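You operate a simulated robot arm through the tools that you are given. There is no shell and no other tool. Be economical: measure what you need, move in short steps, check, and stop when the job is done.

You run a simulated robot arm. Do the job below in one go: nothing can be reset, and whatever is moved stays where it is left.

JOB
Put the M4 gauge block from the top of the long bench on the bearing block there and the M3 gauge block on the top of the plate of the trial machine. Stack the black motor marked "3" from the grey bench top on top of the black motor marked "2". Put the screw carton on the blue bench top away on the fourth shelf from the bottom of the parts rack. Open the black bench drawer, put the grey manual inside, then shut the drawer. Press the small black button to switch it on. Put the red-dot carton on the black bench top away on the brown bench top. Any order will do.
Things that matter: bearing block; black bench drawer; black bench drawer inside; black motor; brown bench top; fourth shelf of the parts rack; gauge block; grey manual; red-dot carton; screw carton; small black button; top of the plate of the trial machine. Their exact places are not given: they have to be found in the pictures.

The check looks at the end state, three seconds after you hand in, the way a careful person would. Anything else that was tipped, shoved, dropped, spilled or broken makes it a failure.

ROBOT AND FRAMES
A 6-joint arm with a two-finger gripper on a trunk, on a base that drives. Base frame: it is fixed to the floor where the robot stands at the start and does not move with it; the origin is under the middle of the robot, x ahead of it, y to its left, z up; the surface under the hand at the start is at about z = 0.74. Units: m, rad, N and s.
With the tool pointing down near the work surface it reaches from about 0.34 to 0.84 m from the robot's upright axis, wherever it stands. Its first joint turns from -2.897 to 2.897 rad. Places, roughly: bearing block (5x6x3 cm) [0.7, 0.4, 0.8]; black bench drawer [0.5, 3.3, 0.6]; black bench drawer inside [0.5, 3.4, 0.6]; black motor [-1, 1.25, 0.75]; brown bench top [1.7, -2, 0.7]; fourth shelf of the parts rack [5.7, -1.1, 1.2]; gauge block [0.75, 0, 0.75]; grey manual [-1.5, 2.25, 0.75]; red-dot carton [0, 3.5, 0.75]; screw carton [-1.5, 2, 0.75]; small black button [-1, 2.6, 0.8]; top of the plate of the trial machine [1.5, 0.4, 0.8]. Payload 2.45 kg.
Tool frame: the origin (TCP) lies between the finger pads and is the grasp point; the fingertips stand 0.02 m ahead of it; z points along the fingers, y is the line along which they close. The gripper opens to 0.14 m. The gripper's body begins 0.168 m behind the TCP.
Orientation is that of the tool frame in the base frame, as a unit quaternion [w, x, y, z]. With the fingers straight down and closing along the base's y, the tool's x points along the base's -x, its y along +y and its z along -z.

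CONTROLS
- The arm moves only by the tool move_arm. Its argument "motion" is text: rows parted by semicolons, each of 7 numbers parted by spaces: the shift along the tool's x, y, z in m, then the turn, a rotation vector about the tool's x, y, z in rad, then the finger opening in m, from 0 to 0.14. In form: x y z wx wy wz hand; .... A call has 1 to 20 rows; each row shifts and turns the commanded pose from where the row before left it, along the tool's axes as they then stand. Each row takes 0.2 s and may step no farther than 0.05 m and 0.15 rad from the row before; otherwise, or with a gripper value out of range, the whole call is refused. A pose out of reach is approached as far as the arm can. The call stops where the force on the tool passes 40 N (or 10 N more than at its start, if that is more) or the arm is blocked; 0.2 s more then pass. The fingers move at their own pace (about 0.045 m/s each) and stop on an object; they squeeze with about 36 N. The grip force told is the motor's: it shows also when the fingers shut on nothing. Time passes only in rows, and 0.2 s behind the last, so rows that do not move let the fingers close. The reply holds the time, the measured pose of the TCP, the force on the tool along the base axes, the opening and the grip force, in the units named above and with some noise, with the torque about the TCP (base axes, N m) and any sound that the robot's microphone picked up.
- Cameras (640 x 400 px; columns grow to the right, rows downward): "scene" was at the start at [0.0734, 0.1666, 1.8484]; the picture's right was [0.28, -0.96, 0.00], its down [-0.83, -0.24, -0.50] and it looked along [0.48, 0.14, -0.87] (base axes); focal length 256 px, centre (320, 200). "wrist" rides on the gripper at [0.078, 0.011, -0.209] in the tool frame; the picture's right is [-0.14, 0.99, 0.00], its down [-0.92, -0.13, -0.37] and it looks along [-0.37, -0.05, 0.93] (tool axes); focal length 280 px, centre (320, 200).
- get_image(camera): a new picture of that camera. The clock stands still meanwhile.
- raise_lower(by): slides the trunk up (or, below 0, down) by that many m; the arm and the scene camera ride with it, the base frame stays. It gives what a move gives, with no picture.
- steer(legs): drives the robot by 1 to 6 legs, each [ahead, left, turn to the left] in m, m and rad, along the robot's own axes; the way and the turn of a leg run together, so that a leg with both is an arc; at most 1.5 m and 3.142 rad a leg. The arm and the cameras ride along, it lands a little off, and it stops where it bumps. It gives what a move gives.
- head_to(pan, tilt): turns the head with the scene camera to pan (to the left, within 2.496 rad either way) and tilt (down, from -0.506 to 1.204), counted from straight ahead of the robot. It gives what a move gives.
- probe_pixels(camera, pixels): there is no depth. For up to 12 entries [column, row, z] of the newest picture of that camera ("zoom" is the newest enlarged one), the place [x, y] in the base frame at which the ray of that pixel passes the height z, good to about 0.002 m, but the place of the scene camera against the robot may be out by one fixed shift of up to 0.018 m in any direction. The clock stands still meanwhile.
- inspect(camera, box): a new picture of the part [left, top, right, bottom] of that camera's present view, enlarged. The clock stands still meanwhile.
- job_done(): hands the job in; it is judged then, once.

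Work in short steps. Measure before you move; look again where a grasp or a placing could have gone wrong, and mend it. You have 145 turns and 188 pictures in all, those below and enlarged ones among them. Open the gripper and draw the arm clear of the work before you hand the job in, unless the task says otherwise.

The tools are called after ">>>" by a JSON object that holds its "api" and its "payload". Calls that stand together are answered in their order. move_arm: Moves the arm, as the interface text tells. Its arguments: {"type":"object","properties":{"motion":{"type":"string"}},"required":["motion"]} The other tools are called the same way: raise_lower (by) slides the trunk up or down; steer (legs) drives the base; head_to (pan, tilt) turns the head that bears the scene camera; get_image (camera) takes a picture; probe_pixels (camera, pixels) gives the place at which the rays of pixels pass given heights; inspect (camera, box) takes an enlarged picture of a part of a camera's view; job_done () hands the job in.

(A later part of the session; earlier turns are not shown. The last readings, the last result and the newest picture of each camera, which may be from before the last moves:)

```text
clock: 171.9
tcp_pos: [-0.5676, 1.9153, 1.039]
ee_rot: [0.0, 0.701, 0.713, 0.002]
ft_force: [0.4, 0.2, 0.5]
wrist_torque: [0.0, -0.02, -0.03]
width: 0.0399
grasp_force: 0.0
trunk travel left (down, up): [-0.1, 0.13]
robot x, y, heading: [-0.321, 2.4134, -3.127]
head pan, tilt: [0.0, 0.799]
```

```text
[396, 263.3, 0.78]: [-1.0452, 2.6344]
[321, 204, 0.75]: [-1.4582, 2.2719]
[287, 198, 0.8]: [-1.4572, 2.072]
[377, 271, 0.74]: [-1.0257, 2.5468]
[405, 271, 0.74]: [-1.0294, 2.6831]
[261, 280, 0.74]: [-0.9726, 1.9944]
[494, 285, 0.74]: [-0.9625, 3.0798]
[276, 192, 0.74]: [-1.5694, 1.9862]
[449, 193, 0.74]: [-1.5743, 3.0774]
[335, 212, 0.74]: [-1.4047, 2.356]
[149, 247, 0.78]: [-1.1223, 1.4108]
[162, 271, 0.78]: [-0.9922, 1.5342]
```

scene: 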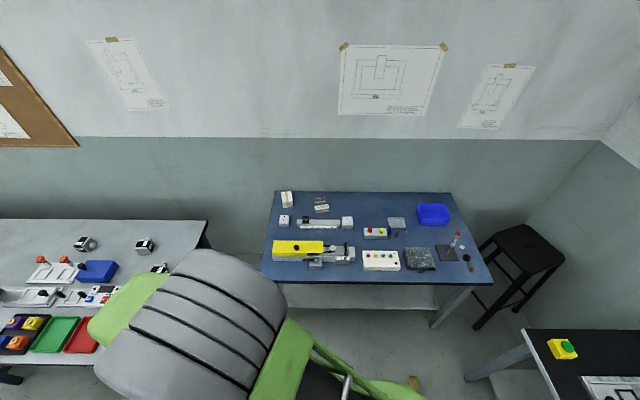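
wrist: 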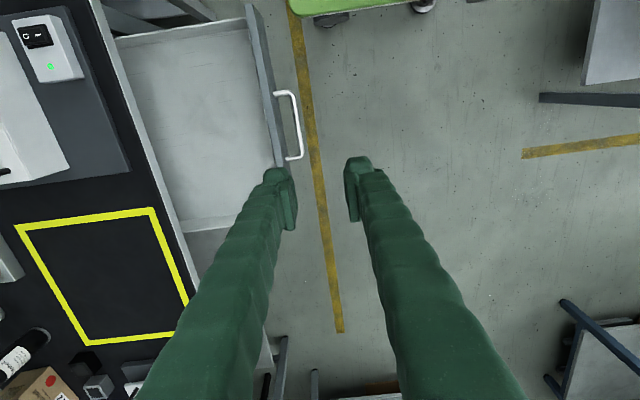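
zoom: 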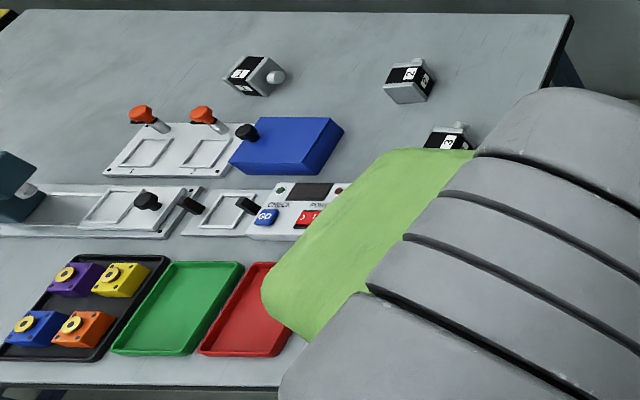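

Drive closer (x≈-0.63) and turn the hand's yaw to normal facing.

>>> {"api": "steer", "payload": {"legs": [[0.31, 0, 0]]}}

>>> {"api": "move_arm", "payload": {"motion": "0 0 0 0 0 0.15 0.03; 0 0 0 0 0 0.15 0.03; 0 0 0 0 0 0.15 0.02; 0 0 0 0 0 0.15 0.02; 0 0 0 0 0 0.15 0.01; 0 0 0 0 0 0.15 0.01; 0 0 0 0 0 0.15 0.01; 0 0 0 0 0 0.15 0; 0 0 0 0 0 0.15 0; 0 0 0 0 0 0.15 0; 0 0 0 0 0 0.071 0; 0 0 0 0 0 0 0"}}

```text
clock: 174.0
tcp_pos: [-0.8734, 1.9089, 1.0375]
ee_rot: [0.001, 0.699, 0.715, 0.003]
ft_force: [-0.5, -1.2, -0.5]
wrist_torque: [-0.01, -0.02, -0.06]
width: 0.0398
grasp_force: 0.0
trunk travel left (down, up): [-0.1, 0.13]
robot x, y, heading: [-0.6275, 2.4116, -3.117]
head pan, tilt: [0.0, 0.799]
```

```text
clock: 176.6
tcp_pos: [-0.8733, 1.9078, 1.0383]
ee_rot: [-0.001, 1.0, 0.011, 0.001]
ft_force: [-0.2, -0.2, 0.1]
wrist_torque: [-0.01, 0.0, -0.02]
width: 0.0
grasp_force: 28.9
trunk travel left (down, up): [-0.1, 0.13]
robot x, y, heading: [-0.6255, 2.4086, -3.118]
head pan, tilt: [0.0, 0.799]
```

Move the hand across to above the button.

>>> {"api": "move_arm", "payload": {"motion": "-0.05 0 0 0 0 0 0; -0.05 0 0 0 0 0 0; -0.05 0 0 0 0 0 0; 0 -0.048 0 0 0 0 0; 0 -0.048 0 0 0 0 0; 0 -0.048 0 0 0 0 0; 0 -0.048 0 0 0 0 0; 0 -0.048 0 0 0 0 0; 0 -0.048 0 0 0 0 0; 0 -0.048 0 0 0 0 0; 0 -0.048 0 0 0 0 0; 0 -0.048 0 0 0 0 0; 0 -0.048 0 0 0 0 0; 0 -0.048 0 0 0 0 0; 0 -0.048 0 0 0 0 0; 0 -0.048 0 0 0 0 0; 0 -0.048 0 0 0 0 0; 0 -0.04 0.04 0 0 0 0; 0 0 0.04 0 0 0 0; 0 0 0 0 0 0 0"}}

>>> {"api": "get_image", "payload": {"camera": "wrist"}}

```text
refused: row 18 steps farther than a row can; nothing moved
```

```text
116 pictures are left
```

wrist: 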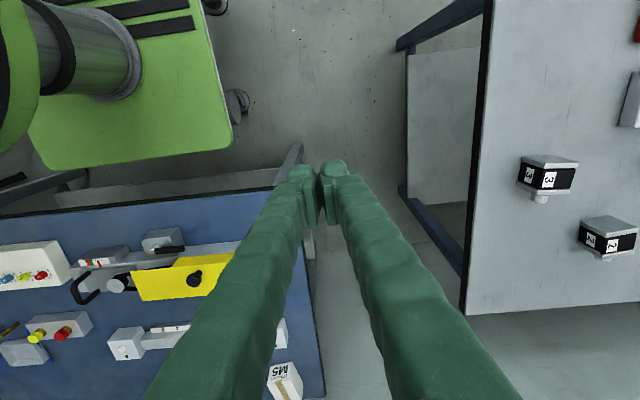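

>>> {"api": "move_arm", "payload": {"motion": "-0.05 0 0 0 0 0 0; -0.05 0 0 0 0 0 0; -0.05 0 0 0 0 0 0; 0 -0.048 0 0 0 0 0; 0 -0.048 0 0 0 0 0; 0 -0.048 0 0 0 0 0; 0 -0.048 0 0 0 0 0; 0 -0.048 0 0 0 0 0; 0 -0.048 0 0 0 0 0; 0 -0.048 0 0 0 0 0; 0 -0.048 0 0 0 0 0; 0 -0.048 0 0 0 0 0; 0 -0.048 0 0 0 0 0; 0 -0.048 0 0 0 0 0; 0 -0.048 0 0 0 0 0; 0 -0.048 0 0 0 0 0; 0 -0.048 0 0 0 0 0; 0 -0.04 0 0 0 0 0; 0 0 0.04 0 0 0 0; 0 0 0.03 0 0 0 0"}}

>>> {"api": "get_image", "payload": {"camera": "wrist"}}

```text
clock: 180.8
tcp_pos: [-1.0427, 2.6162, 0.9695]
ee_rot: [-0.001, 1.0, 0.013, 0.002]
ft_force: [-0.5, -0.3, -0.3]
wrist_torque: [0.0, -0.06, 0.0]
width: 0.0
grasp_force: 29.5
trunk travel left (down, up): [-0.1, 0.13]
robot x, y, heading: [-0.6255, 2.4066, -3.12]
head pan, tilt: [0.0, 0.799]
```

```text
115 pictures are left
```

wrist: 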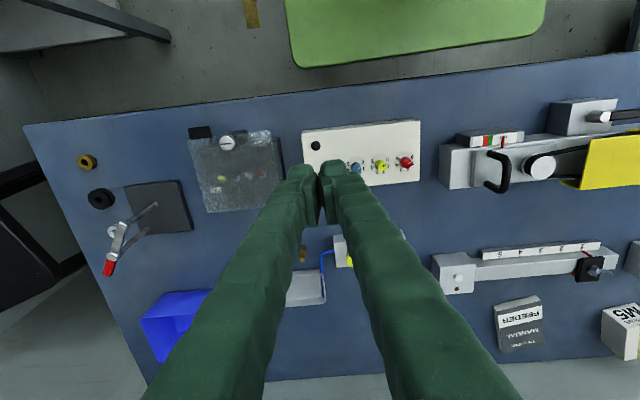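

The button is at wrist (316,146); enlarge and probe.

>>> {"api": "inspect", "payload": {"camera": "wrist", "box": [280, 100, 440, 200]}}

>>> {"api": "probe_pixels", "payload": {"camera": "wrist", "pixels": [[316, 146, 0.76], [316, 146, 0.78], [316, 146, 0.8], [303, 131, 0.78], [420, 119, 0.78]]}}

```text
4.00 times, centred on (360, 150) of wrist
```

zoom: 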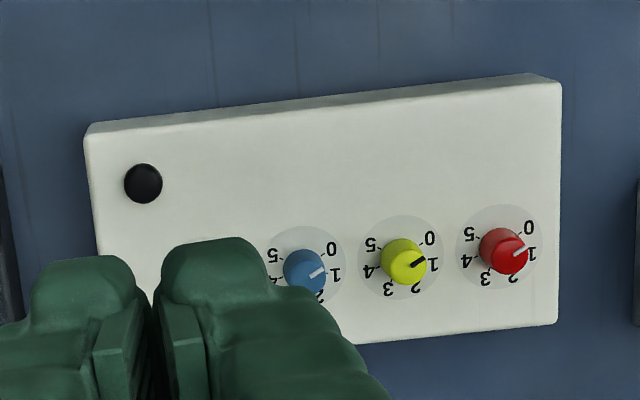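

```text
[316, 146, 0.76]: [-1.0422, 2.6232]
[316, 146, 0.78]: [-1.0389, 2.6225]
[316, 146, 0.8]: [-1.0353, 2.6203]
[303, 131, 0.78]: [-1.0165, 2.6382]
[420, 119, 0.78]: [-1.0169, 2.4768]
```

Button at (-1.039,2.622); the green knob sits ~3.4 cm behind it, so I'll bias 5 mm towards me and go down.

>>> {"api": "move_arm", "payload": {"motion": "0.0085 -0.006 0 0 0 0 0; 0 0 0.05 0 0 0 0; 0 0 0.05 0 0 0 0; 0 0 0.03 0 0 0 0; 0 0 0 0 0 0 0"}}

>>> {"api": "inspect", "payload": {"camera": "wrist", "box": [240, 120, 400, 240]}}

```text
clock: 182.0
tcp_pos: [-1.0317, 2.6231, 0.8381]
ee_rot: [-0.002, 1.0, 0.013, 0.001]
ft_force: [0.3, -0.1, -0.2]
wrist_torque: [-0.01, 0.05, -0.01]
width: 0.0
grasp_force: 29.1
trunk travel left (down, up): [-0.1, 0.13]
robot x, y, heading: [-0.6265, 2.4056, -3.123]
head pan, tilt: [0.0, 0.799]
```

```text
3.33 times, centred on (320, 180) of wrist
```

zoom: 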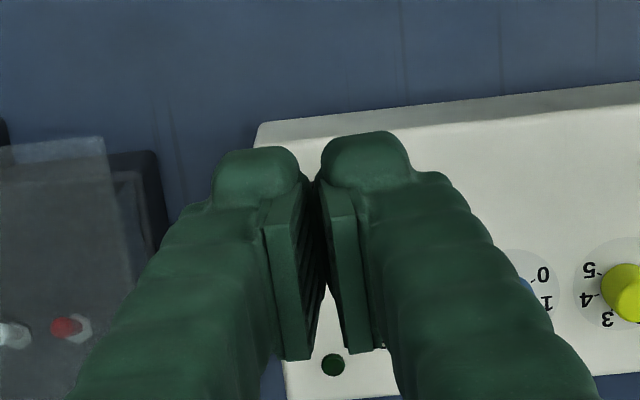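

Clearance looks right. Descend in small steps to press.

>>> {"api": "move_arm", "payload": {"motion": "0 0 0.01 0 0 0 0; 0 0 0.008 0 0 0 0; 0 0 0 0 0 0 0"}}

```text
clock: 182.8
tcp_pos: [-1.0312, 2.6238, 0.8203]
ee_rot: [-0.002, 1.0, 0.014, 0.002]
ft_force: [-1.1, 0.5, 0.5]
wrist_torque: [0.0, 0.0, 0.01]
width: 0.0
grasp_force: 29.4
trunk travel left (down, up): [-0.1, 0.13]
robot x, y, heading: [-0.6278, 2.4068, -3.123]
head pan, tilt: [0.0, 0.799]
```

>>> {"api": "move_arm", "payload": {"motion": "0 0 0.005 0 0 0 0; 0 0 0.005 0 0 0 0; 0 0 0 0 0 0 0"}}

```text
clock: 183.6
tcp_pos: [-1.0315, 2.6225, 0.8117]
ee_rot: [-0.002, 1.0, 0.012, 0.001]
ft_force: [0.2, 0.1, -1.2]
wrist_torque: [0.0, 0.02, -0.02]
width: 0.0
grasp_force: 29.3
trunk travel left (down, up): [-0.1, 0.13]
robot x, y, heading: [-0.6254, 2.4064, -3.118]
head pan, tilt: [0.0, 0.799]
```

>>> {"api": "move_arm", "payload": {"motion": "0 0 0.003 0 0 0 0; 0 0 0.003 0 0 0 0; 0 0 0 0 0 0 0"}}

>>> {"api": "inspect", "payload": {"camera": "wrist", "box": [240, 120, 400, 240]}}

```text
clock: 184.4
tcp_pos: [-1.0319, 2.623, 0.8054]
ee_rot: [-0.002, 1.0, 0.013, 0.002]
ft_force: [0.5, 0.5, 0.5]
wrist_torque: [-0.03, -0.02, 0.01]
width: 0.0
grasp_force: 30.1
trunk travel left (down, up): [-0.1, 0.13]
robot x, y, heading: [-0.6223, 2.4089, -3.124]
head pan, tilt: [0.0, 0.799]
```

```text
3.33 times, centred on (320, 180) of wrist
```

zoom: 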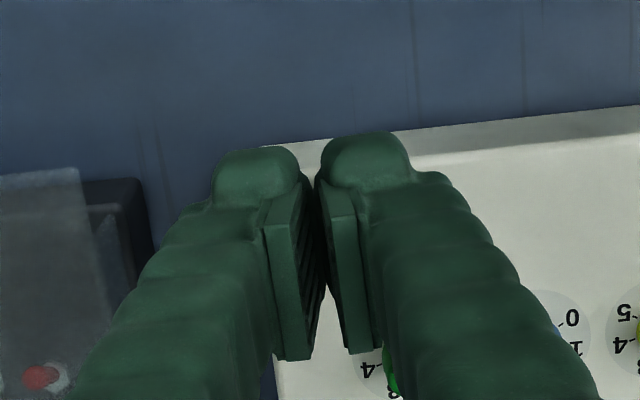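

Tip centre projects at zoom (320,222), right where the button should be. Keep going down by small steps.

>>> {"api": "move_arm", "payload": {"motion": "0 0 0.003 0 0 0 0; 0 0 0.003 0 0 0 0; 0 0 0 0 0 0 0"}}

```text
clock: 185.2
tcp_pos: [-1.0321, 2.6233, 0.7996]
ee_rot: [-0.002, 1.0, 0.013, 0.001]
ft_force: [0.5, -0.6, 0.1]
wrist_torque: [0.01, -0.01, -0.02]
width: 0.0002
grasp_force: 29.2
trunk travel left (down, up): [-0.1, 0.13]
robot x, y, heading: [-0.6304, 2.409, -3.124]
head pan, tilt: [0.0, 0.799]
```

>>> {"api": "move_arm", "payload": {"motion": "0 0 0.003 0 0 0 0; 0 0 0.003 0 0 0 0; 0 0 0 0 0 0 0"}}

>>> {"api": "inspect", "payload": {"camera": "wrist", "box": [240, 120, 400, 240]}}

```text
clock: 186.0
tcp_pos: [-1.0328, 2.6239, 0.795]
ee_rot: [-0.001, 1.0, 0.013, 0.002]
ft_force: [0.3, -0.3, 4.4]
wrist_torque: [-0.01, 0.02, 0.0]
width: 0.0062
grasp_force: 29.4
trunk travel left (down, up): [-0.1, 0.13]
robot x, y, heading: [-0.6251, 2.4102, -3.119]
head pan, tilt: [0.0, 0.799]
heard: click
```

```text
3.33 times, centred on (320, 180) of wrist
```

zoom: 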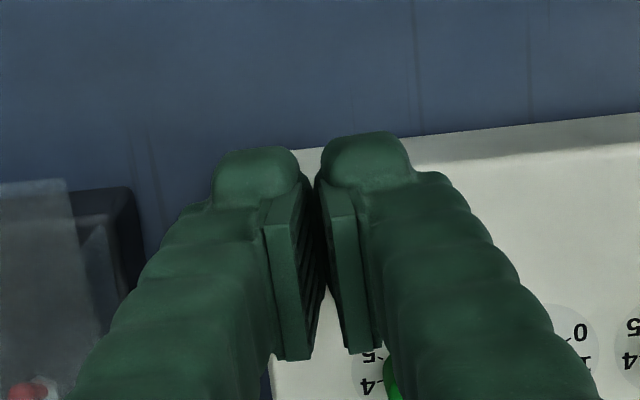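

A click was heard. Rise and check the lamp.

>>> {"api": "move_arm", "payload": {"motion": "0 0 -0.03 0 0 0 0; 0 0 -0.05 0 0 0 0; 0 0 -0.05 0 0 0 0; 0 0 -0.05 0 0 0 0; 0 0 0 0 0 0 0"}}

>>> {"api": "inspect", "payload": {"camera": "wrist", "box": [240, 80, 440, 220]}}

>>> {"api": "inspect", "payload": {"camera": "scene", "box": [200, 220, 440, 380]}}

```text
clock: 187.2
tcp_pos: [-1.0321, 2.6251, 0.9692]
ee_rot: [-0.002, 1.0, 0.014, 0.001]
ft_force: [-0.2, 0.7, 1.7]
wrist_torque: [0.01, -0.01, 0.0]
width: 0.0
grasp_force: 29.2
out of reach, approached as far as the arm can: row 1
trunk travel left (down, up): [-0.1, 0.13]
robot x, y, heading: [-0.624, 2.4078, -3.122]
head pan, tilt: [0.0, 0.799]
```

```text
2.86 times, centred on (340, 150) of wrist
```

zoom: 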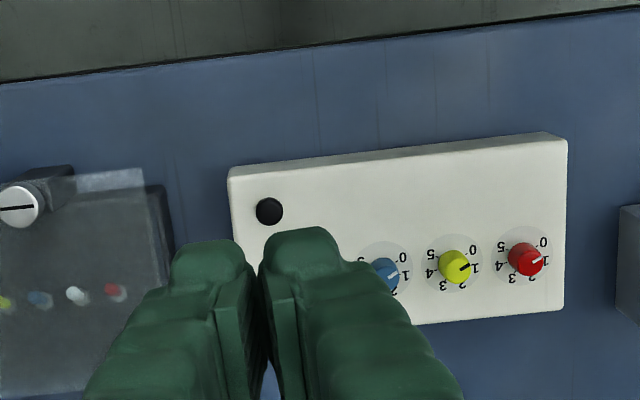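

```text
2.50 times, centred on (320, 300) of scene
```

zoom: 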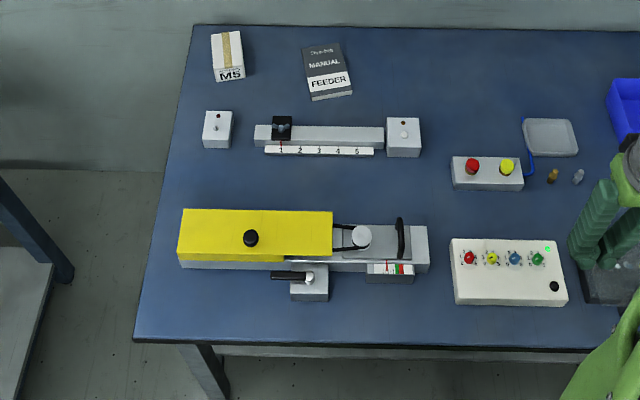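

The green lamp is lit (scene zoom 548,248). Next the manual: move base closer, and move the hand over it.

>>> {"api": "steer", "payload": {"legs": [[0.045, 0.15, 0]]}}

>>> {"api": "move_arm", "payload": {"motion": "-0.04 0.025 0 0 0 0 0.03; -0.04 0.025 0 0 0 0 0.06; -0.04 0.025 0 0 0 0 0.09; -0.04 0.025 0 0 0 0 0.11; -0.04 0.025 0 0 0 0 0.12; -0.04 0.025 0 0 0 0 0.12; -0.04 0.025 0 0 0 0 0.12; -0.03 0.02 0 0 0 0 0.12; 0 0 0 0 0 0 0.12"}}

>>> {"api": "get_image", "payload": {"camera": "wrist"}}

```text
clock: 189.2
tcp_pos: [-1.0726, 2.471, 0.9676]
ee_rot: [-0.002, 1.0, 0.012, 0.002]
ft_force: [-0.4, 0.1, 0.7]
wrist_torque: [0.01, -0.05, 0.01]
width: 0.0001
grasp_force: 29.7
trunk travel left (down, up): [-0.1, 0.13]
robot x, y, heading: [-0.6666, 2.252, -3.124]
head pan, tilt: [0.0, 0.799]
```

```text
clock: 191.2
tcp_pos: [-1.38, 2.2712, 0.9631]
ee_rot: [-0.001, 1.0, 0.013, 0.002]
ft_force: [-0.5, -0.3, 0.0]
wrist_torque: [0.02, -0.01, -0.03]
width: 0.1199
grasp_force: 0.0
trunk travel left (down, up): [-0.1, 0.13]
robot x, y, heading: [-0.6693, 2.2537, -3.124]
head pan, tilt: [0.0, 0.799]
```

```text
108 pictures are left
```

wrist: 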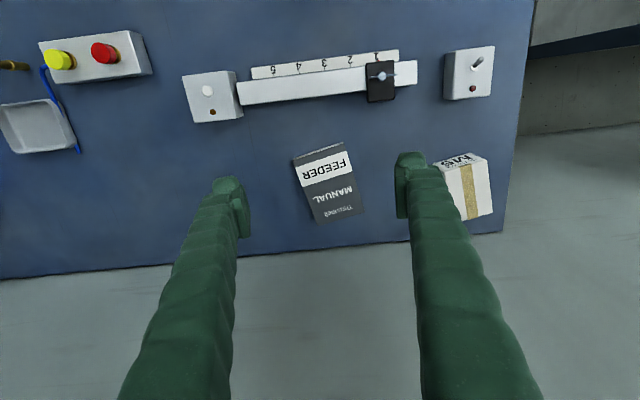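

>>> {"api": "inspect", "payload": {"camera": "wrist", "box": [260, 120, 380, 240]}}

>>> {"api": "probe_pixels", "payload": {"camera": "wrist", "pixels": [[294, 163, 0.755], [345, 146, 0.755], [363, 210, 0.755], [315, 223, 0.755], [435, 165, 0.8], [488, 165, 0.8], [493, 213, 0.8], [455, 220, 0.74], [240, 115, 0.78]]}}

```text
3.33 times, centred on (320, 180) of wrist
```

zoom: 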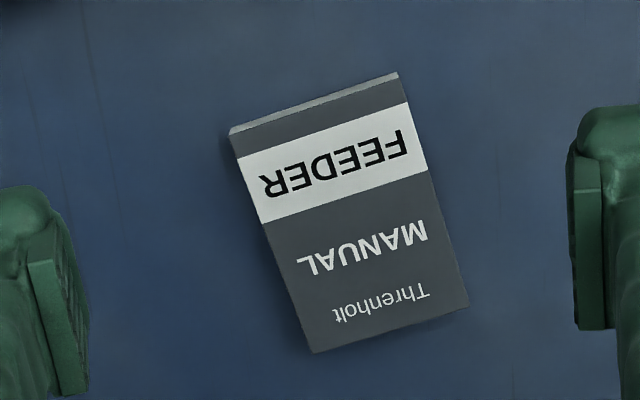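

```text
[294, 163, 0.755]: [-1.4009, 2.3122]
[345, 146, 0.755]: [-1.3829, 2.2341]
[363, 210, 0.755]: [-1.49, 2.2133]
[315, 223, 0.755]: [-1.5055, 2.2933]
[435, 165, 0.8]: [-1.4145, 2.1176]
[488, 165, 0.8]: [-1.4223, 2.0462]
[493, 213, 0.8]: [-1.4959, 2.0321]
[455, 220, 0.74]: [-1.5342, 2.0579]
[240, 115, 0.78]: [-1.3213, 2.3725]
```

Manual centre (-1.445,2.263), width 0.08 turned ~0.2 rad. Align and descend, fingers 0.12 apart.

>>> {"api": "move_arm", "payload": {"motion": "-0.035 0.004 0 0 0 0 0.12; -0.03 0.003 0 0 0 0 0.12; 0 0 0 0 0 -0.1 0.12; 0 0 0 0 0 -0.1 0.12; 0 0 0.05 0 0 0 0.12; 0 0 0.05 0 0 0 0.12; 0 0 0.05 0 0 0 0.12; 0 0 0 0 0 0 0.12"}}

>>> {"api": "get_image", "payload": {"camera": "wrist"}}

```text
clock: 192.9
tcp_pos: [-1.4409, 2.2583, 0.8146]
ee_rot: [-0.002, 0.994, 0.113, 0.001]
ft_force: [-0.6, 0.2, 0.0]
wrist_torque: [-0.02, 0.0, 0.02]
width: 0.1199
grasp_force: 0.0
trunk travel left (down, up): [-0.1, 0.13]
robot x, y, heading: [-0.6716, 2.2551, -3.128]
head pan, tilt: [0.0, 0.799]
```

```text
106 pictures are left
```

wrist: 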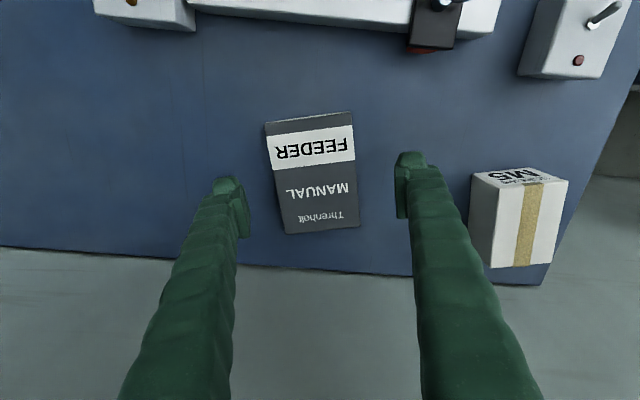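

Centred. Descend to TCP z≈0.767 and close.

>>> {"api": "move_arm", "payload": {"motion": "0 0 0.025 0 0 0 0.12; 0 0 0.015 0 0 0 0.12; 0 0 0.0075 0 0 0 0.12; 0 0 0 0 0 0 0.12; 0 0 0 0 0 0 0.08; 0 0 0 0 0 0 0.04; 0 0 0 0 0 0 0.04; 0 0 0 0 0 0 0.04; 0 0 0 0 0 0 0.04"}}

>>> {"api": "get_image", "payload": {"camera": "wrist"}}

```text
clock: 194.8
tcp_pos: [-1.4487, 2.2595, 0.7745]
ee_rot: [-0.002, 0.994, 0.113, -0.006]
ft_force: [1.5, -6.7, 16.8]
wrist_torque: [-0.63, -0.22, -0.03]
width: 0.035
grasp_force: 4.7
trunk travel left (down, up): [-0.1, 0.13]
robot x, y, heading: [-0.6703, 2.2543, -3.122]
head pan, tilt: [0.0, 0.799]
stopped in row 9: the force on the tool passed its limit at 43 N (the readings are from after the stop); the commanded pose is now the measured one
```

```text
105 pictures are left
```

wrist: 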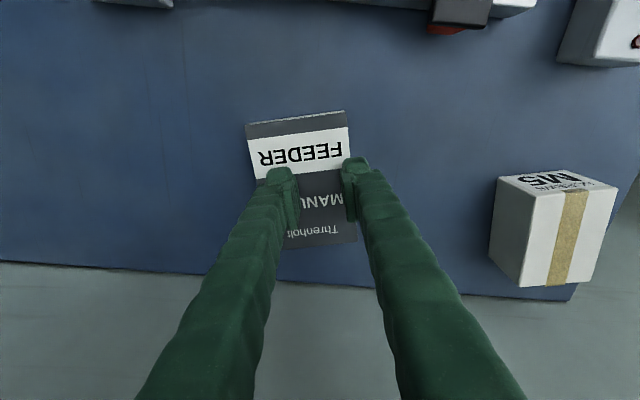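

The fingers rode over the thin manual. Open while rising, and look again.

>>> {"api": "move_arm", "payload": {"motion": "0 0 -0.02 0 0 0 0.04; 0 0 -0.03 0 0 0 0.08; 0 0 -0.03 0 0 0 0.12; 0 0 0 0 0 0 0.12; 0 0 0 0 0 0 0.12"}}

>>> {"api": "get_image", "payload": {"camera": "wrist"}}

```text
clock: 196.0
tcp_pos: [-1.4441, 2.2592, 0.8531]
ee_rot: [-0.002, 0.994, 0.111, -0.002]
ft_force: [0.7, -0.6, -0.1]
wrist_torque: [0.0, -0.02, 0.0]
width: 0.1202
grasp_force: 0.0
trunk travel left (down, up): [-0.1, 0.13]
robot x, y, heading: [-0.667, 2.2533, -3.123]
head pan, tilt: [0.0, 0.799]
```

```text
104 pictures are left
```

wrist: 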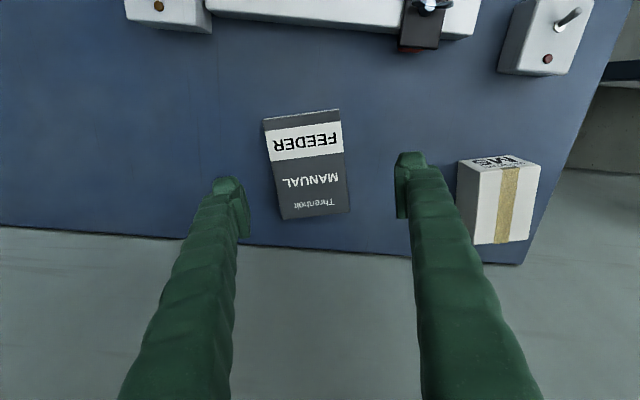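

>>> {"api": "probe_pixels", "payload": {"camera": "wrist", "pixels": [[263, 119, 0.75], [338, 109, 0.75], [350, 212, 0.75], [283, 220, 0.75], [264, 123, 0.75], [310, 165, 0.75]]}}

>>> {"api": "inspect", "payload": {"camera": "wrist", "box": [250, 95, 370, 235]}}

```text
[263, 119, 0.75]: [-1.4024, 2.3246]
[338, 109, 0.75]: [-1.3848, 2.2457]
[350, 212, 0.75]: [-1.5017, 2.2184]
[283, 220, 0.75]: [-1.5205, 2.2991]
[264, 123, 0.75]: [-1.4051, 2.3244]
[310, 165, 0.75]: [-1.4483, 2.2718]
```

```text
2.86 times, centred on (310, 165) of wrist
```

zoom: 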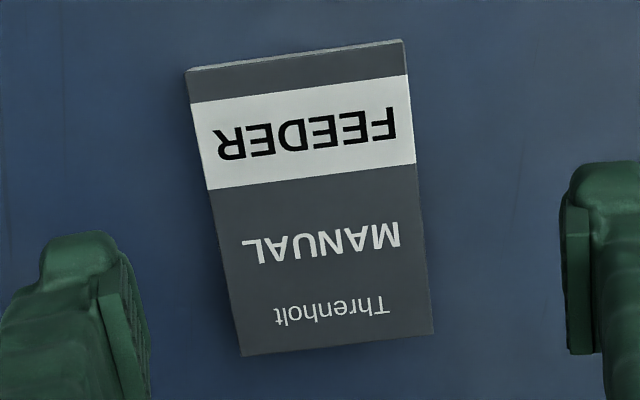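

Manual centre now (-1.452,2.272). Recentre and descend lower so the tips nearly touch the bench.

>>> {"api": "move_arm", "payload": {"motion": "-0.005 -0.0145 0 0 0 0 0.12; 0 0 0.05 0 0 0 0.12; 0 0 0.03 0 0 0 0.12; 0 0 0.01 0 0 0 0.12; 0 0 0 0 0 0 0.12; 0 0 0 0 0 0 0.12"}}

```text
clock: 197.4
tcp_pos: [-1.4528, 2.2739, 0.7641]
ee_rot: [-0.002, 0.994, 0.111, -0.002]
ft_force: [0.0, -0.1, -1.0]
wrist_torque: [-0.01, -0.03, -0.01]
width: 0.1201
grasp_force: 0.0
trunk travel left (down, up): [-0.1, 0.13]
robot x, y, heading: [-0.6677, 2.2553, -3.119]
head pan, tilt: [0.0, 0.799]
```

>>> {"api": "move_arm", "payload": {"motion": "0 0 0.002 0 0 0 0.12; 0 0 0 0 0 0 0.09; 0 0 0 0 0 0 0.085; 0 0 0 0 0 0 0.08; 0 0 0 0 0 0 0.07; 0 0 0 0 0 0 0.06; 0 0 0 0 0 0 0.06"}}

>>> {"api": "get_image", "payload": {"camera": "wrist"}}

```text
clock: 199.0
tcp_pos: [-1.4542, 2.2739, 0.7609]
ee_rot: [-0.002, 0.994, 0.111, -0.002]
ft_force: [-1.2, 0.5, 0.3]
wrist_torque: [-0.03, 0.03, -0.02]
width: 0.0808
grasp_force: 35.8
trunk travel left (down, up): [-0.1, 0.13]
robot x, y, heading: [-0.6676, 2.255, -3.121]
head pan, tilt: [0.0, 0.799]
```

```text
102 pictures are left
```

wrist: 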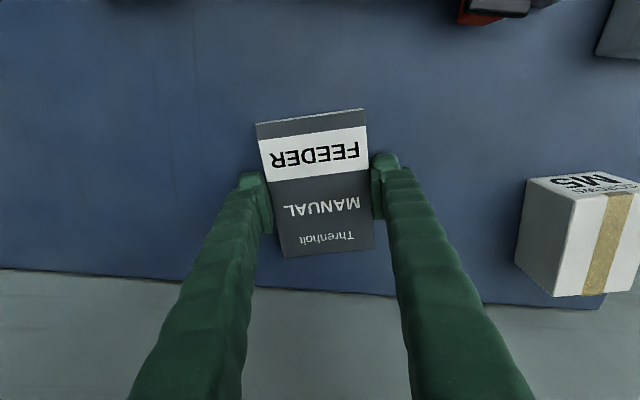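

Manual gripped (0.081). Lift, retract and drive to the drawer: back up, turn to face +y, slide right.

>>> {"api": "move_arm", "payload": {"motion": "0 0 -0.05 0 0 0 0.06; 0 0 -0.05 0 0 0 0.06; 0 0 -0.05 0 0 0 0.06; 0 0 -0.05 0 0 0 0.06; 0 0 -0.04 0 0 0 0.06; 0.048 0 0 0 0 0 0.06; 0.048 0 0 0 0 0 0.06; 0.048 0 0 0 0 0 0.06; 0.048 0 0 0 0 0 0.06; 0.048 0 0 0 0 0 0.06; 0.048 0 0 0 0 0 0.06; 0.048 0 0 0 0 0 0.06; 0 0 0 0 0 0 0.06"}}

>>> {"api": "steer", "payload": {"legs": [[-0.5, 0, 0], [0, 0, -1.59], [0, -0.62, 0]]}}

>>> {"api": "head_to", "payload": {"pan": 0.35, "tilt": 0.95}}

>>> {"api": "get_image", "payload": {"camera": "wrist"}}

```text
clock: 201.8
tcp_pos: [-1.1263, 2.3527, 0.9966]
ee_rot: [-0.002, 0.994, 0.111, -0.003]
ft_force: [-0.3, -0.4, -1.0]
wrist_torque: [0.0, 0.0, 0.01]
width: 0.0809
grasp_force: 36.2
trunk travel left (down, up): [-0.1, 0.13]
robot x, y, heading: [-0.6679, 2.255, -3.119]
head pan, tilt: [0.0, 0.799]
```

```text
clock: 214.3
tcp_pos: [0.5751, 2.7312, 0.9983]
ee_rot: [-0.002, 0.782, -0.623, 0.001]
ft_force: [0.2, 0.4, -0.9]
wrist_torque: [-0.02, -0.02, 0.02]
width: 0.0809
grasp_force: 36.0
trunk travel left (down, up): [-0.1, 0.13]
robot x, y, heading: [0.4772, 2.2768, 1.59]
head pan, tilt: [0.0, 0.799]
```

```text
clock: 215.1
tcp_pos: [0.5753, 2.7304, 0.9984]
ee_rot: [-0.003, 0.781, -0.624, 0.0]
ft_force: [0.0, -0.4, -1.1]
wrist_torque: [-0.01, -0.02, 0.01]
width: 0.0807
grasp_force: 36.5
trunk travel left (down, up): [-0.1, 0.13]
robot x, y, heading: [0.4726, 2.2704, 1.593]
head pan, tilt: [0.351, 0.949]
```

```text
101 pictures are left
```

wrist: 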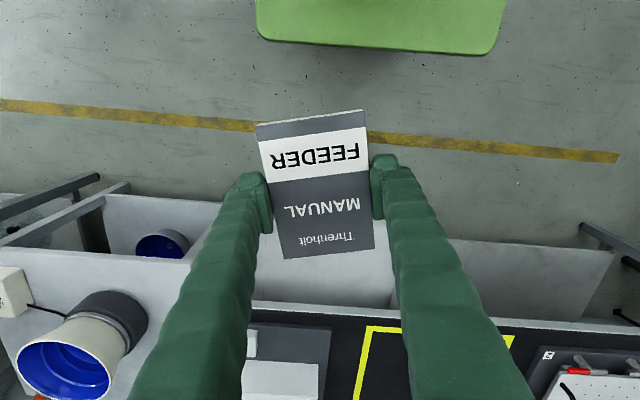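

Align yaw with the drawer and move over it, then look.

>>> {"api": "move_arm", "payload": {"motion": "0 0 0 0 0 0.11 0.06; 0 0 0 0 0 0.113 0.06; -0.045 0.01 0 0 0 0 0.06; -0.045 0.01 0 0 0 0 0.06; -0.045 0.01 0 0 0 0 0.06; -0.045 0.01 0 0 0 0 0.06; 0 0 0 0 0 0 0.06"}}

>>> {"api": "get_image", "payload": {"camera": "wrist"}}

>>> {"api": "get_image", "payload": {"camera": "scene"}}

```text
clock: 216.7
tcp_pos: [0.536, 2.9114, 0.9977]
ee_rot: [-0.003, 0.707, -0.707, 0.0]
ft_force: [-0.2, 0.3, -1.1]
wrist_torque: [-0.02, 0.03, 0.02]
width: 0.0807
grasp_force: 36.2
trunk travel left (down, up): [-0.1, 0.13]
robot x, y, heading: [0.4749, 2.2741, 1.593]
head pan, tilt: [0.351, 0.949]
```

```text
100 pictures are left
```

wrist: 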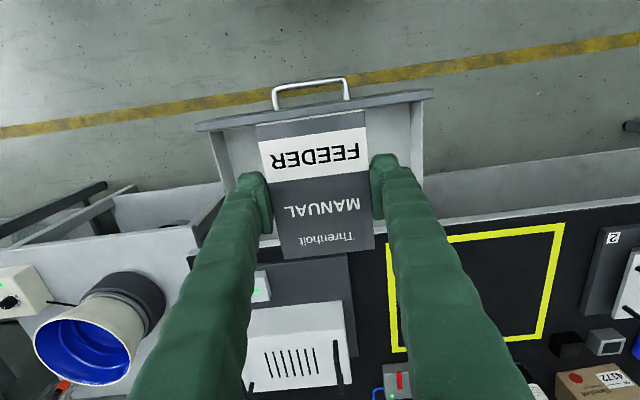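

```text
99 pictures are left
```

scene: 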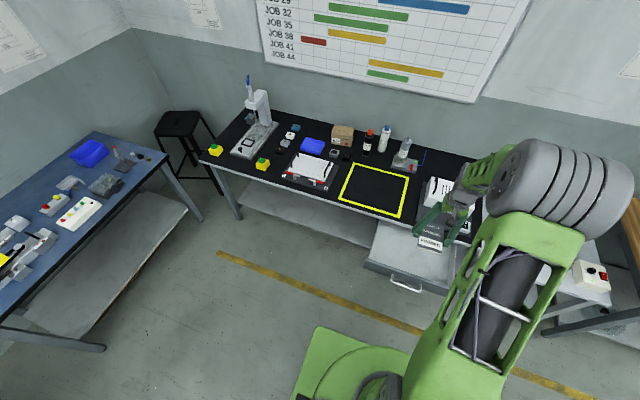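

>>> {"api": "probe_pixels", "payload": {"camera": "wrist", "pixels": [[196, 128, 0.69], [432, 95, 0.69], [220, 132, 0.69], [423, 103, 0.69], [425, 222, 0.74], [240, 172, 0.6], [410, 150, 0.6], [272, 97, 0.655], [347, 84, 0.655]]}}

>>> {"api": "inspect", "payload": {"camera": "scene", "box": [350, 190, 480, 300]}}

```text
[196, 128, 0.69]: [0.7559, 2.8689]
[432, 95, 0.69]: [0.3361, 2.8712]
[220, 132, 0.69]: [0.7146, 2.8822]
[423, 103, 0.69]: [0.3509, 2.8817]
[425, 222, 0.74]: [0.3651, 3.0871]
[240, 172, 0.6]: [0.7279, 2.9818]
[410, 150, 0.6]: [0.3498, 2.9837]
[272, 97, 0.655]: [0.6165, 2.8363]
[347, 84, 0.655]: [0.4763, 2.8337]
```

```text
3.64 times, centred on (415, 245) of scene
```

zoom: 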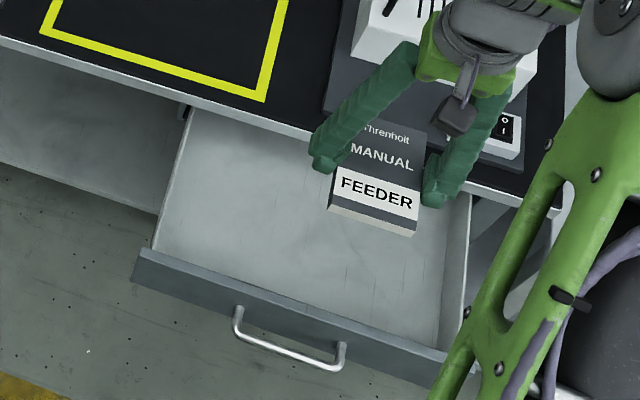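

Drawer inside spans x≈0.36–0.71, y≈2.88–3.09. Go over (0.535,2.978) and lower.

>>> {"api": "move_arm", "payload": {"motion": "-0.035 0 0 0 0 0 0.06; -0.032 0 0 0 0 0 0.06; 0 0 0.05 0 0 0 0.06; 0 0 0.05 0 0 0 0.06; 0 0 0.05 0 0 0 0.06; 0 0 0.05 0 0 0 0.06; 0 0 0.05 0 0 0 0.06; 0 0 0.04 0 0 0 0.06; 0 0 0 0 0 0 0.06"}}

>>> {"api": "get_image", "payload": {"camera": "wrist"}}

```text
clock: 218.7
tcp_pos: [0.5389, 2.9799, 0.7081]
ee_rot: [0.004, -0.707, 0.707, 0.0]
ft_force: [0.0, -0.1, -1.6]
wrist_torque: [-0.03, -0.03, 0.02]
width: 0.0806
grasp_force: 35.2
trunk travel left (down, up): [-0.1, 0.13]
robot x, y, heading: [0.4719, 2.2774, 1.591]
head pan, tilt: [0.351, 0.949]
```

```text
97 pictures are left
```

wrist: 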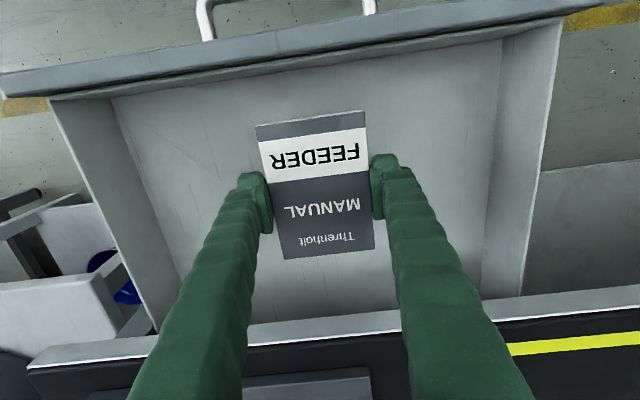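

Well inside the opening. Lower in 1.5 cm steps until contact.

>>> {"api": "move_arm", "payload": {"motion": "0 0 0.015 0 0 0 0.06; 0 0 0.015 0 0 0 0.06; 0 0 0.012 0 0 0 0.06; 0 0 0 0 0 0 0.06"}}

>>> {"api": "get_image", "payload": {"camera": "wrist"}}

```text
clock: 219.7
tcp_pos: [0.5362, 2.9788, 0.6648]
ee_rot: [0.003, -0.707, 0.708, 0.001]
ft_force: [-0.7, -0.1, -2.0]
wrist_torque: [-0.02, 0.01, -0.01]
width: 0.0808
grasp_force: 36.0
trunk travel left (down, up): [-0.1, 0.13]
robot x, y, heading: [0.4736, 2.2741, 1.591]
head pan, tilt: [0.351, 0.949]
```

```text
96 pictures are left
```

wrist: 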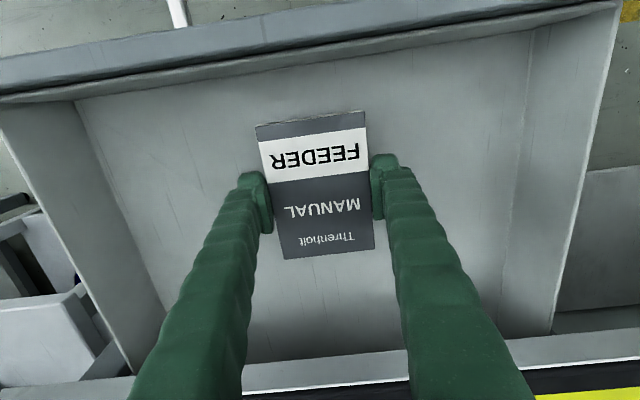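

>>> {"api": "move_arm", "payload": {"motion": "0 0 0.01 0 0 0 0.06; 0 0 0.006 0 0 0 0.06; 0 0 0.005 0 0 0 0.06; 0 0 0 0 0 0 0.06"}}

```text
clock: 220.7
tcp_pos: [0.5363, 2.9803, 0.6463]
ee_rot: [-0.003, 0.707, -0.707, 0.0]
ft_force: [0.7, 0.9, -1.9]
wrist_torque: [-0.01, 0.0, -0.02]
width: 0.081
grasp_force: 35.5
trunk travel left (down, up): [-0.1, 0.13]
robot x, y, heading: [0.4756, 2.2687, 1.59]
head pan, tilt: [0.351, 0.949]
```

>>> {"api": "move_arm", "payload": {"motion": "0 0 0.005 0 0 0 0.06; 0 0 0.005 0 0 0 0.06; 0 0 0.004 0 0 0 0.06; 0 0 0 0 0 0 0.06"}}

```text
clock: 221.4
tcp_pos: [0.5373, 2.9866, 0.6406]
ee_rot: [-0.007, 0.707, -0.707, -0.004]
ft_force: [-0.9, 3.0, 17.8]
wrist_torque: [-0.87, 0.28, 0.0]
width: 0.0806
grasp_force: 36.2
trunk travel left (down, up): [-0.1, 0.13]
robot x, y, heading: [0.4781, 2.2735, 1.59]
head pan, tilt: [0.351, 0.949]
stopped in row 3: the force on the tool passed its limit at 44 N (the readings are from after the stop); the commanded pose is now the measured one
```

Floor reached (tip ≈0.62). Release and rise.

>>> {"api": "move_arm", "payload": {"motion": "0 0 -0.002 0 0 0 0.085; 0 0 0 0 0 0 0.11; 0 0 0 0 0 0 0.11; 0 0 -0.03 0 0 0 0.11; 0 0 -0.05 0 0 0 0.11; 0 0 -0.05 0 0 0 0.11; 0 0 -0.05 0 0 0 0.11; 0 0 -0.05 0 0 0 0.11; 0 0 -0.05 0 0 0 0.11; 0 0 0 0 0 0 0.11"}}

>>> {"api": "get_image", "payload": {"camera": "wrist"}}

```text
clock: 223.6
tcp_pos: [0.5357, 2.9849, 0.9201]
ee_rot: [-0.005, 0.708, -0.707, -0.002]
ft_force: [0.2, -0.5, 1.3]
wrist_torque: [-0.02, 0.0, -0.02]
width: 0.1098
grasp_force: 0.0
trunk travel left (down, up): [-0.1, 0.13]
robot x, y, heading: [0.4765, 2.2755, 1.589]
head pan, tilt: [0.351, 0.949]
```

```text
95 pictures are left
```

wrist: 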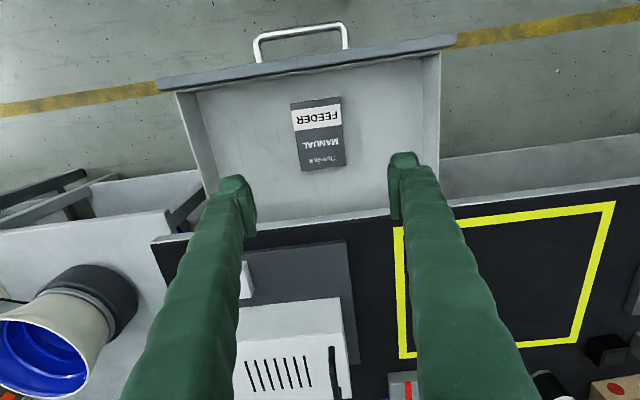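

The manual lies flat in the drawer. To shut it I'll repeat the handle-grip approach; first lift and pull the hand to the left, then drive to the earlier stance.

>>> {"api": "move_arm", "payload": {"motion": "0 0 -0.05 0 0 0 0.08; 0 0 -0.05 0 0 0 0.06; 0.034 0.034 0 0 0 0 0.03; 0.034 0.034 0 0 0 0 0.03; 0.034 0.034 0 0 0 0 0.03; 0.034 0.034 0 0 0 0 0.03; 0.034 0.034 0 0 0 0 0.03; 0.034 0.034 0 0 0 0 0.03; 0.034 0.034 0 0 0 0 0.03; 0.034 0.034 0 0 0 0 0.03; 0.034 0.034 0 0 0 0 0.03; 0.034 0.034 0 0 0 0 0.03; 0.034 0.034 0 0 0 0 0.03; 0 0 0 0 0 0 0.03"}}

>>> {"api": "steer", "payload": {"legs": [[0, -0.55, -0.02], [0.24, 0, 0]]}}

```text
clock: 226.6
tcp_pos: [0.1589, 2.6067, 1.0177]
ee_rot: [-0.006, 0.708, -0.706, -0.002]
ft_force: [-0.2, 0.5, -0.8]
wrist_torque: [0.01, 0.0, -0.02]
width: 0.0298
grasp_force: 0.0
trunk travel left (down, up): [-0.1, 0.13]
robot x, y, heading: [0.4715, 2.2715, 1.593]
head pan, tilt: [0.351, 0.949]
```

```text
clock: 233.5
tcp_pos: [0.7356, 2.8624, 1.0166]
ee_rot: [0.006, -0.701, 0.713, 0.001]
ft_force: [-0.5, -0.6, -0.2]
wrist_torque: [-0.01, -0.02, 0.01]
width: 0.0297
grasp_force: 0.0
trunk travel left (down, up): [-0.1, 0.13]
robot x, y, heading: [1.05, 2.525, 1.574]
head pan, tilt: [0.351, 0.949]
```

>>> {"api": "move_arm", "payload": {"motion": "0.018 0.04 0 0 0 0 0.03; 0.018 0.04 0 0 0 0 0.03; 0.018 0.04 0 0 0 0 0.03; 0.018 0.04 0 0 0 0 0.03; 0.018 0.04 0 0 0 0 0.03; 0 0 0 0 0 -0.15 0.03; 0 0 0 0 0 -0.15 0.03; 0 0 0 0 0 -0.15 0.03; 0 0 0 0 0 -0.15 0.03; 0 0 0 0 0 -0.15 0.03; 0 0 0 0 0 -0.15 0.03; 0 0 0 0 0 -0.15 0.03; 0 0 0 0 0 -0.15 0.03; 0 0 0 0 0 -0.15 0.03; 0 0 0 0 0 -0.15 0.03; 0 0 0 0 0 -0.088 0.03; 0 0 0 0 0 0 0.03"}}

>>> {"api": "move_arm", "payload": {"motion": "0 0 0 0.15 0 0 0.032; 0 0 0 0.15 0 0 0.032; 0 0 0 0.15 0 0 0.032; 0 0 0 0.15 0 0 0.032; 0 0 0 0.15 0 0 0.032; 0 0 0 0.15 0 0 0.032; 0 0 0 0.15 0 0 0.032; 0 0 0 0.15 0 0 0.032; 0 0 0 0.15 0 0 0.032; 0 0 0 0.15 0 0 0.032; 0 0 0 0.071 0 0 0.032; 0 0 0 0 0 0 0.032"}}

>>> {"api": "raise_lower", "payload": {"by": -0.08}}

```text
clock: 237.1
tcp_pos: [0.5353, 2.7745, 1.0143]
ee_rot: [-0.005, 1.0, 0.001, 0.003]
ft_force: [0.1, -0.6, 0.0]
wrist_torque: [0.03, -0.01, 0.04]
width: 0.0297
grasp_force: 0.1
trunk travel left (down, up): [-0.1, 0.13]
robot x, y, heading: [1.0455, 2.5235, 1.577]
head pan, tilt: [0.351, 0.949]
```

```text
clock: 239.7
tcp_pos: [0.5357, 2.774, 1.0142]
ee_rot: [0.711, -0.703, -0.001, -0.001]
ft_force: [-0.5, 0.6, -0.3]
wrist_torque: [0.0, 0.0, 0.03]
width: 0.032
grasp_force: 0.1
trunk travel left (down, up): [-0.1, 0.13]
robot x, y, heading: [1.0477, 2.5252, 1.576]
head pan, tilt: [0.351, 0.949]
```

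```text
clock: 240.9
tcp_pos: [0.5353, 2.7743, 0.9352]
ee_rot: [0.711, -0.703, -0.003, -0.002]
ft_force: [-1.1, 0.5, -0.1]
wrist_torque: [-0.02, 0.03, 0.0]
width: 0.0321
grasp_force: 0.1
trunk travel left (down, up): [-0.02, 0.21]
robot x, y, heading: [1.0466, 2.5216, 1.574]
head pan, tilt: [0.351, 0.949]
```

Now lower to the handle height (z≈0.656) in front of the bar and look.

>>> {"api": "move_arm", "payload": {"motion": "0 0.05 0 0 0 0 0.032; 0 0.05 0 0 0 0 0.032; 0 0.05 0 0 0 0 0.032; 0 0.05 0 0 0 0 0.032; 0 0.05 0 0 0 0 0.032; 0 0.029 0 0 0 0 0.032; 0 0 0 0 0 0 0.032"}}

>>> {"api": "get_image", "payload": {"camera": "wrist"}}

```text
clock: 242.5
tcp_pos: [0.5367, 2.7789, 0.653]
ee_rot: [0.711, -0.704, -0.002, -0.002]
ft_force: [-0.2, 1.0, 0.0]
wrist_torque: [0.01, 0.01, -0.01]
width: 0.0321
grasp_force: 0.1
trunk travel left (down, up): [-0.02, 0.21]
robot x, y, heading: [1.043, 2.5197, 1.572]
head pan, tilt: [0.351, 0.949]
```

```text
94 pictures are left
```

wrist: 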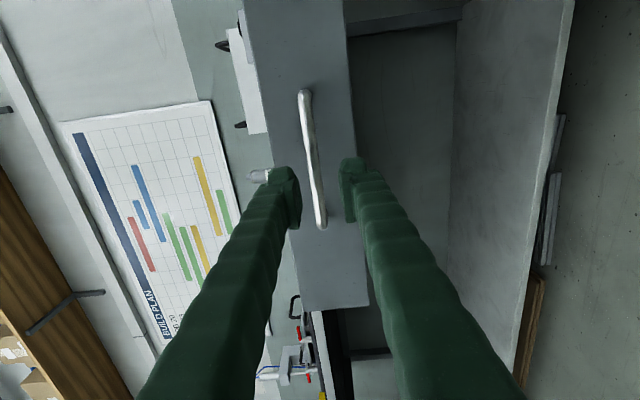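

Bar lies between the fingers. Advance 0.058 and close, then push in.

>>> {"api": "move_arm", "payload": {"motion": "0 -0.002 0.03 0 0 0 0.032; 0 0 0.028 0 0 0 0.032; 0 0 0 0 0 0 0.015; 0 0 0 0 0 0 0; 0 0 0 0 0 0 0; 0 0 0 0 0 0 0"}}

>>> {"api": "move_arm", "payload": {"motion": "0 0 0.03 0 0 0 0; 0 0 0.04 0 0 0 0; 0 0 0.04 0 0 0 0; 0 0 0.04 0 0 0 0; 0 0 0.04 0 0 0 0; 0 0 0.03 0 0 0 0; 0 0 0.02 0 0 0 0; 0 0 0 0 0 0 0"}}

>>> {"api": "get_image", "payload": {"camera": "wrist"}}

```text
clock: 243.9
tcp_pos: [0.538, 2.8334, 0.6588]
ee_rot: [0.712, -0.702, 0.0, -0.001]
ft_force: [2.3, 1.3, 25.2]
wrist_torque: [-0.11, 0.18, -0.46]
width: 0.0069
grasp_force: 35.0
trunk travel left (down, up): [-0.02, 0.21]
robot x, y, heading: [1.0467, 2.523, 1.572]
head pan, tilt: [0.351, 0.949]
```

```text
clock: 245.7
tcp_pos: [0.5376, 3.0774, 0.6597]
ee_rot: [0.71, -0.704, -0.002, -0.002]
ft_force: [1.0, 1.3, -3.8]
wrist_torque: [0.01, 0.45, 0.05]
width: 0.0064
grasp_force: 35.1
trunk travel left (down, up): [-0.02, 0.21]
robot x, y, heading: [1.0503, 2.5191, 1.569]
head pan, tilt: [0.351, 0.949]
```

```text
93 pictures are left
```

wrist: 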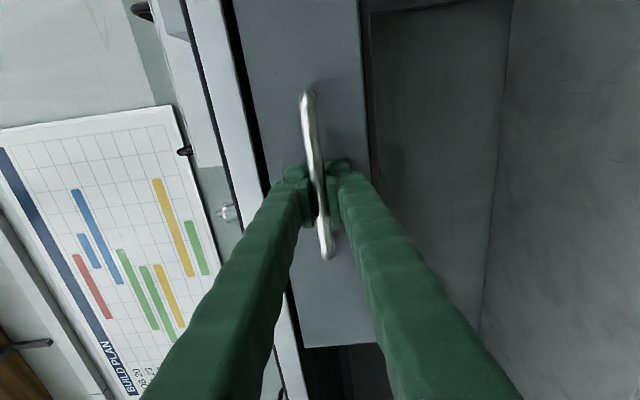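

Pushed to y=3.077; 3 cm left. Push on until it stops.

>>> {"api": "move_arm", "payload": {"motion": "0 0 0.015 0 0 0 0; 0 0 0.01 0 0 0 0; 0 0 0.005 0 0 0 0; 0 0 0.005 0 0 0 0; 0 0 0.003 0 0 0 0; 0 0 0.003 0 0 0 0; 0 0 0 0 0 0 0"}}

```text
clock: 246.7
tcp_pos: [0.5357, 3.1048, 0.6592]
ee_rot: [0.71, -0.704, -0.005, -0.002]
ft_force: [-0.4, -0.8, -1.4]
wrist_torque: [-0.12, 0.78, -0.21]
width: 0.006
grasp_force: 34.1
trunk travel left (down, up): [-0.02, 0.21]
robot x, y, heading: [1.048, 2.5227, 1.579]
head pan, tilt: [0.351, 0.949]
stopped in row 4: the force on the tool passed its limit at 45 N (the readings are from after the stop); the commanded pose is now the measured one
```

It hit its stop at y=3.105 — the original shut position. Release, back off, rise and re-orient.

>>> {"api": "move_arm", "payload": {"motion": "0 0 0 0 0 0 0.02; 0 0 0 0 0 0 0.032; 0 0 -0.03 0 0 0 0.032; 0 0 -0.05 0 0 0 0.032; 0 0 -0.05 0 0 0 0.032; 0 0 -0.05 0 0 0 0.032; 0 0 -0.05 0 0 0 0.032; 0 -0.05 0 0 0 0 0.032; 0 -0.05 0 0 0 0 0.032; 0 -0.05 0 0 0 0 0.032; 0 -0.05 0 0 0 0 0.032; 0 -0.05 0 0 0 0 0.032; 0 -0.05 0 0 0 0 0.032; 0 0 0 0 0 0 0.032"}}

>>> {"api": "raise_lower", "payload": {"by": 0.08}}

>>> {"api": "move_arm", "payload": {"motion": "0 0 0 -0.15 0 0 0.04; 0 0 0 -0.15 0 0 0.04; 0 0 0 -0.15 0 0 0.04; 0 0 0 -0.15 0 0 0.04; 0 0 0 -0.15 0 0 0.04; 0 0 0 -0.15 0 0 0.04; 0 0 0 -0.15 0 0 0.04; 0 0 0 -0.15 0 0 0.04; 0 0 0 -0.15 0 0 0.04; 0 0 0 -0.15 0 0 0.04; 0 0 0 -0.071 0 0 0.04; 0 0 0 0 0 0 0.04"}}

>>> {"api": "get_image", "payload": {"camera": "scene"}}

```text
clock: 249.7
tcp_pos: [0.5318, 2.874, 0.9575]
ee_rot: [0.709, -0.705, -0.005, -0.003]
ft_force: [1.2, 0.5, -0.2]
wrist_torque: [-0.02, -0.02, 0.02]
width: 0.032
grasp_force: 0.0
trunk travel left (down, up): [-0.02, 0.21]
robot x, y, heading: [1.0502, 2.5199, 1.577]
head pan, tilt: [0.351, 0.949]
```

```text
clock: 250.8
tcp_pos: [0.5315, 2.8734, 1.0366]
ee_rot: [0.709, -0.705, -0.005, -0.002]
ft_force: [-0.3, -0.3, 0.2]
wrist_torque: [0.05, 0.01, 0.0]
width: 0.0321
grasp_force: 0.1
trunk travel left (down, up): [-0.1, 0.13]
robot x, y, heading: [1.0454, 2.5247, 1.576]
head pan, tilt: [0.351, 0.949]
```

```text
clock: 253.4
tcp_pos: [0.5308, 2.8738, 1.0369]
ee_rot: [-0.004, 1.0, 0.001, 0.005]
ft_force: [0.7, -0.2, -0.1]
wrist_torque: [0.02, -0.01, 0.02]
width: 0.04
grasp_force: 0.0
trunk travel left (down, up): [-0.1, 0.13]
robot x, y, heading: [1.0461, 2.5205, 1.576]
head pan, tilt: [0.351, 0.949]
```

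```text
92 pictures are left
```

scene: 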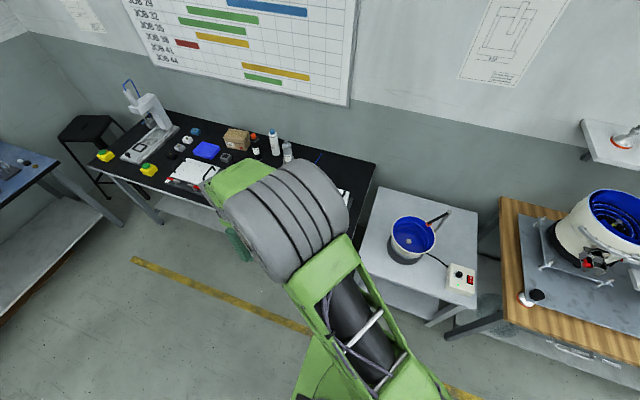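

Drawer shut. Now the red-dot carton at scene (237,139). Probe and enlarge.

>>> {"api": "probe_pixels", "payload": {"camera": "scene", "pixels": [[237, 139, 0.79], [237, 149, 0.74], [254, 140, 0.74]]}}

>>> {"api": "inspect", "payload": {"camera": "scene", "box": [160, 100, 320, 200]}}

```text
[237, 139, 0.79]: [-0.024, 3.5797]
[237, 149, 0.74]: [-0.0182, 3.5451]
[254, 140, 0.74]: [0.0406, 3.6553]
```

```text
4.00 times, centred on (240, 150) of scene
```

zoom: 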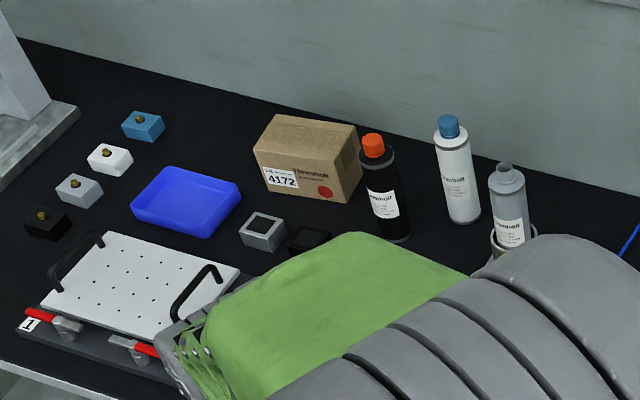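

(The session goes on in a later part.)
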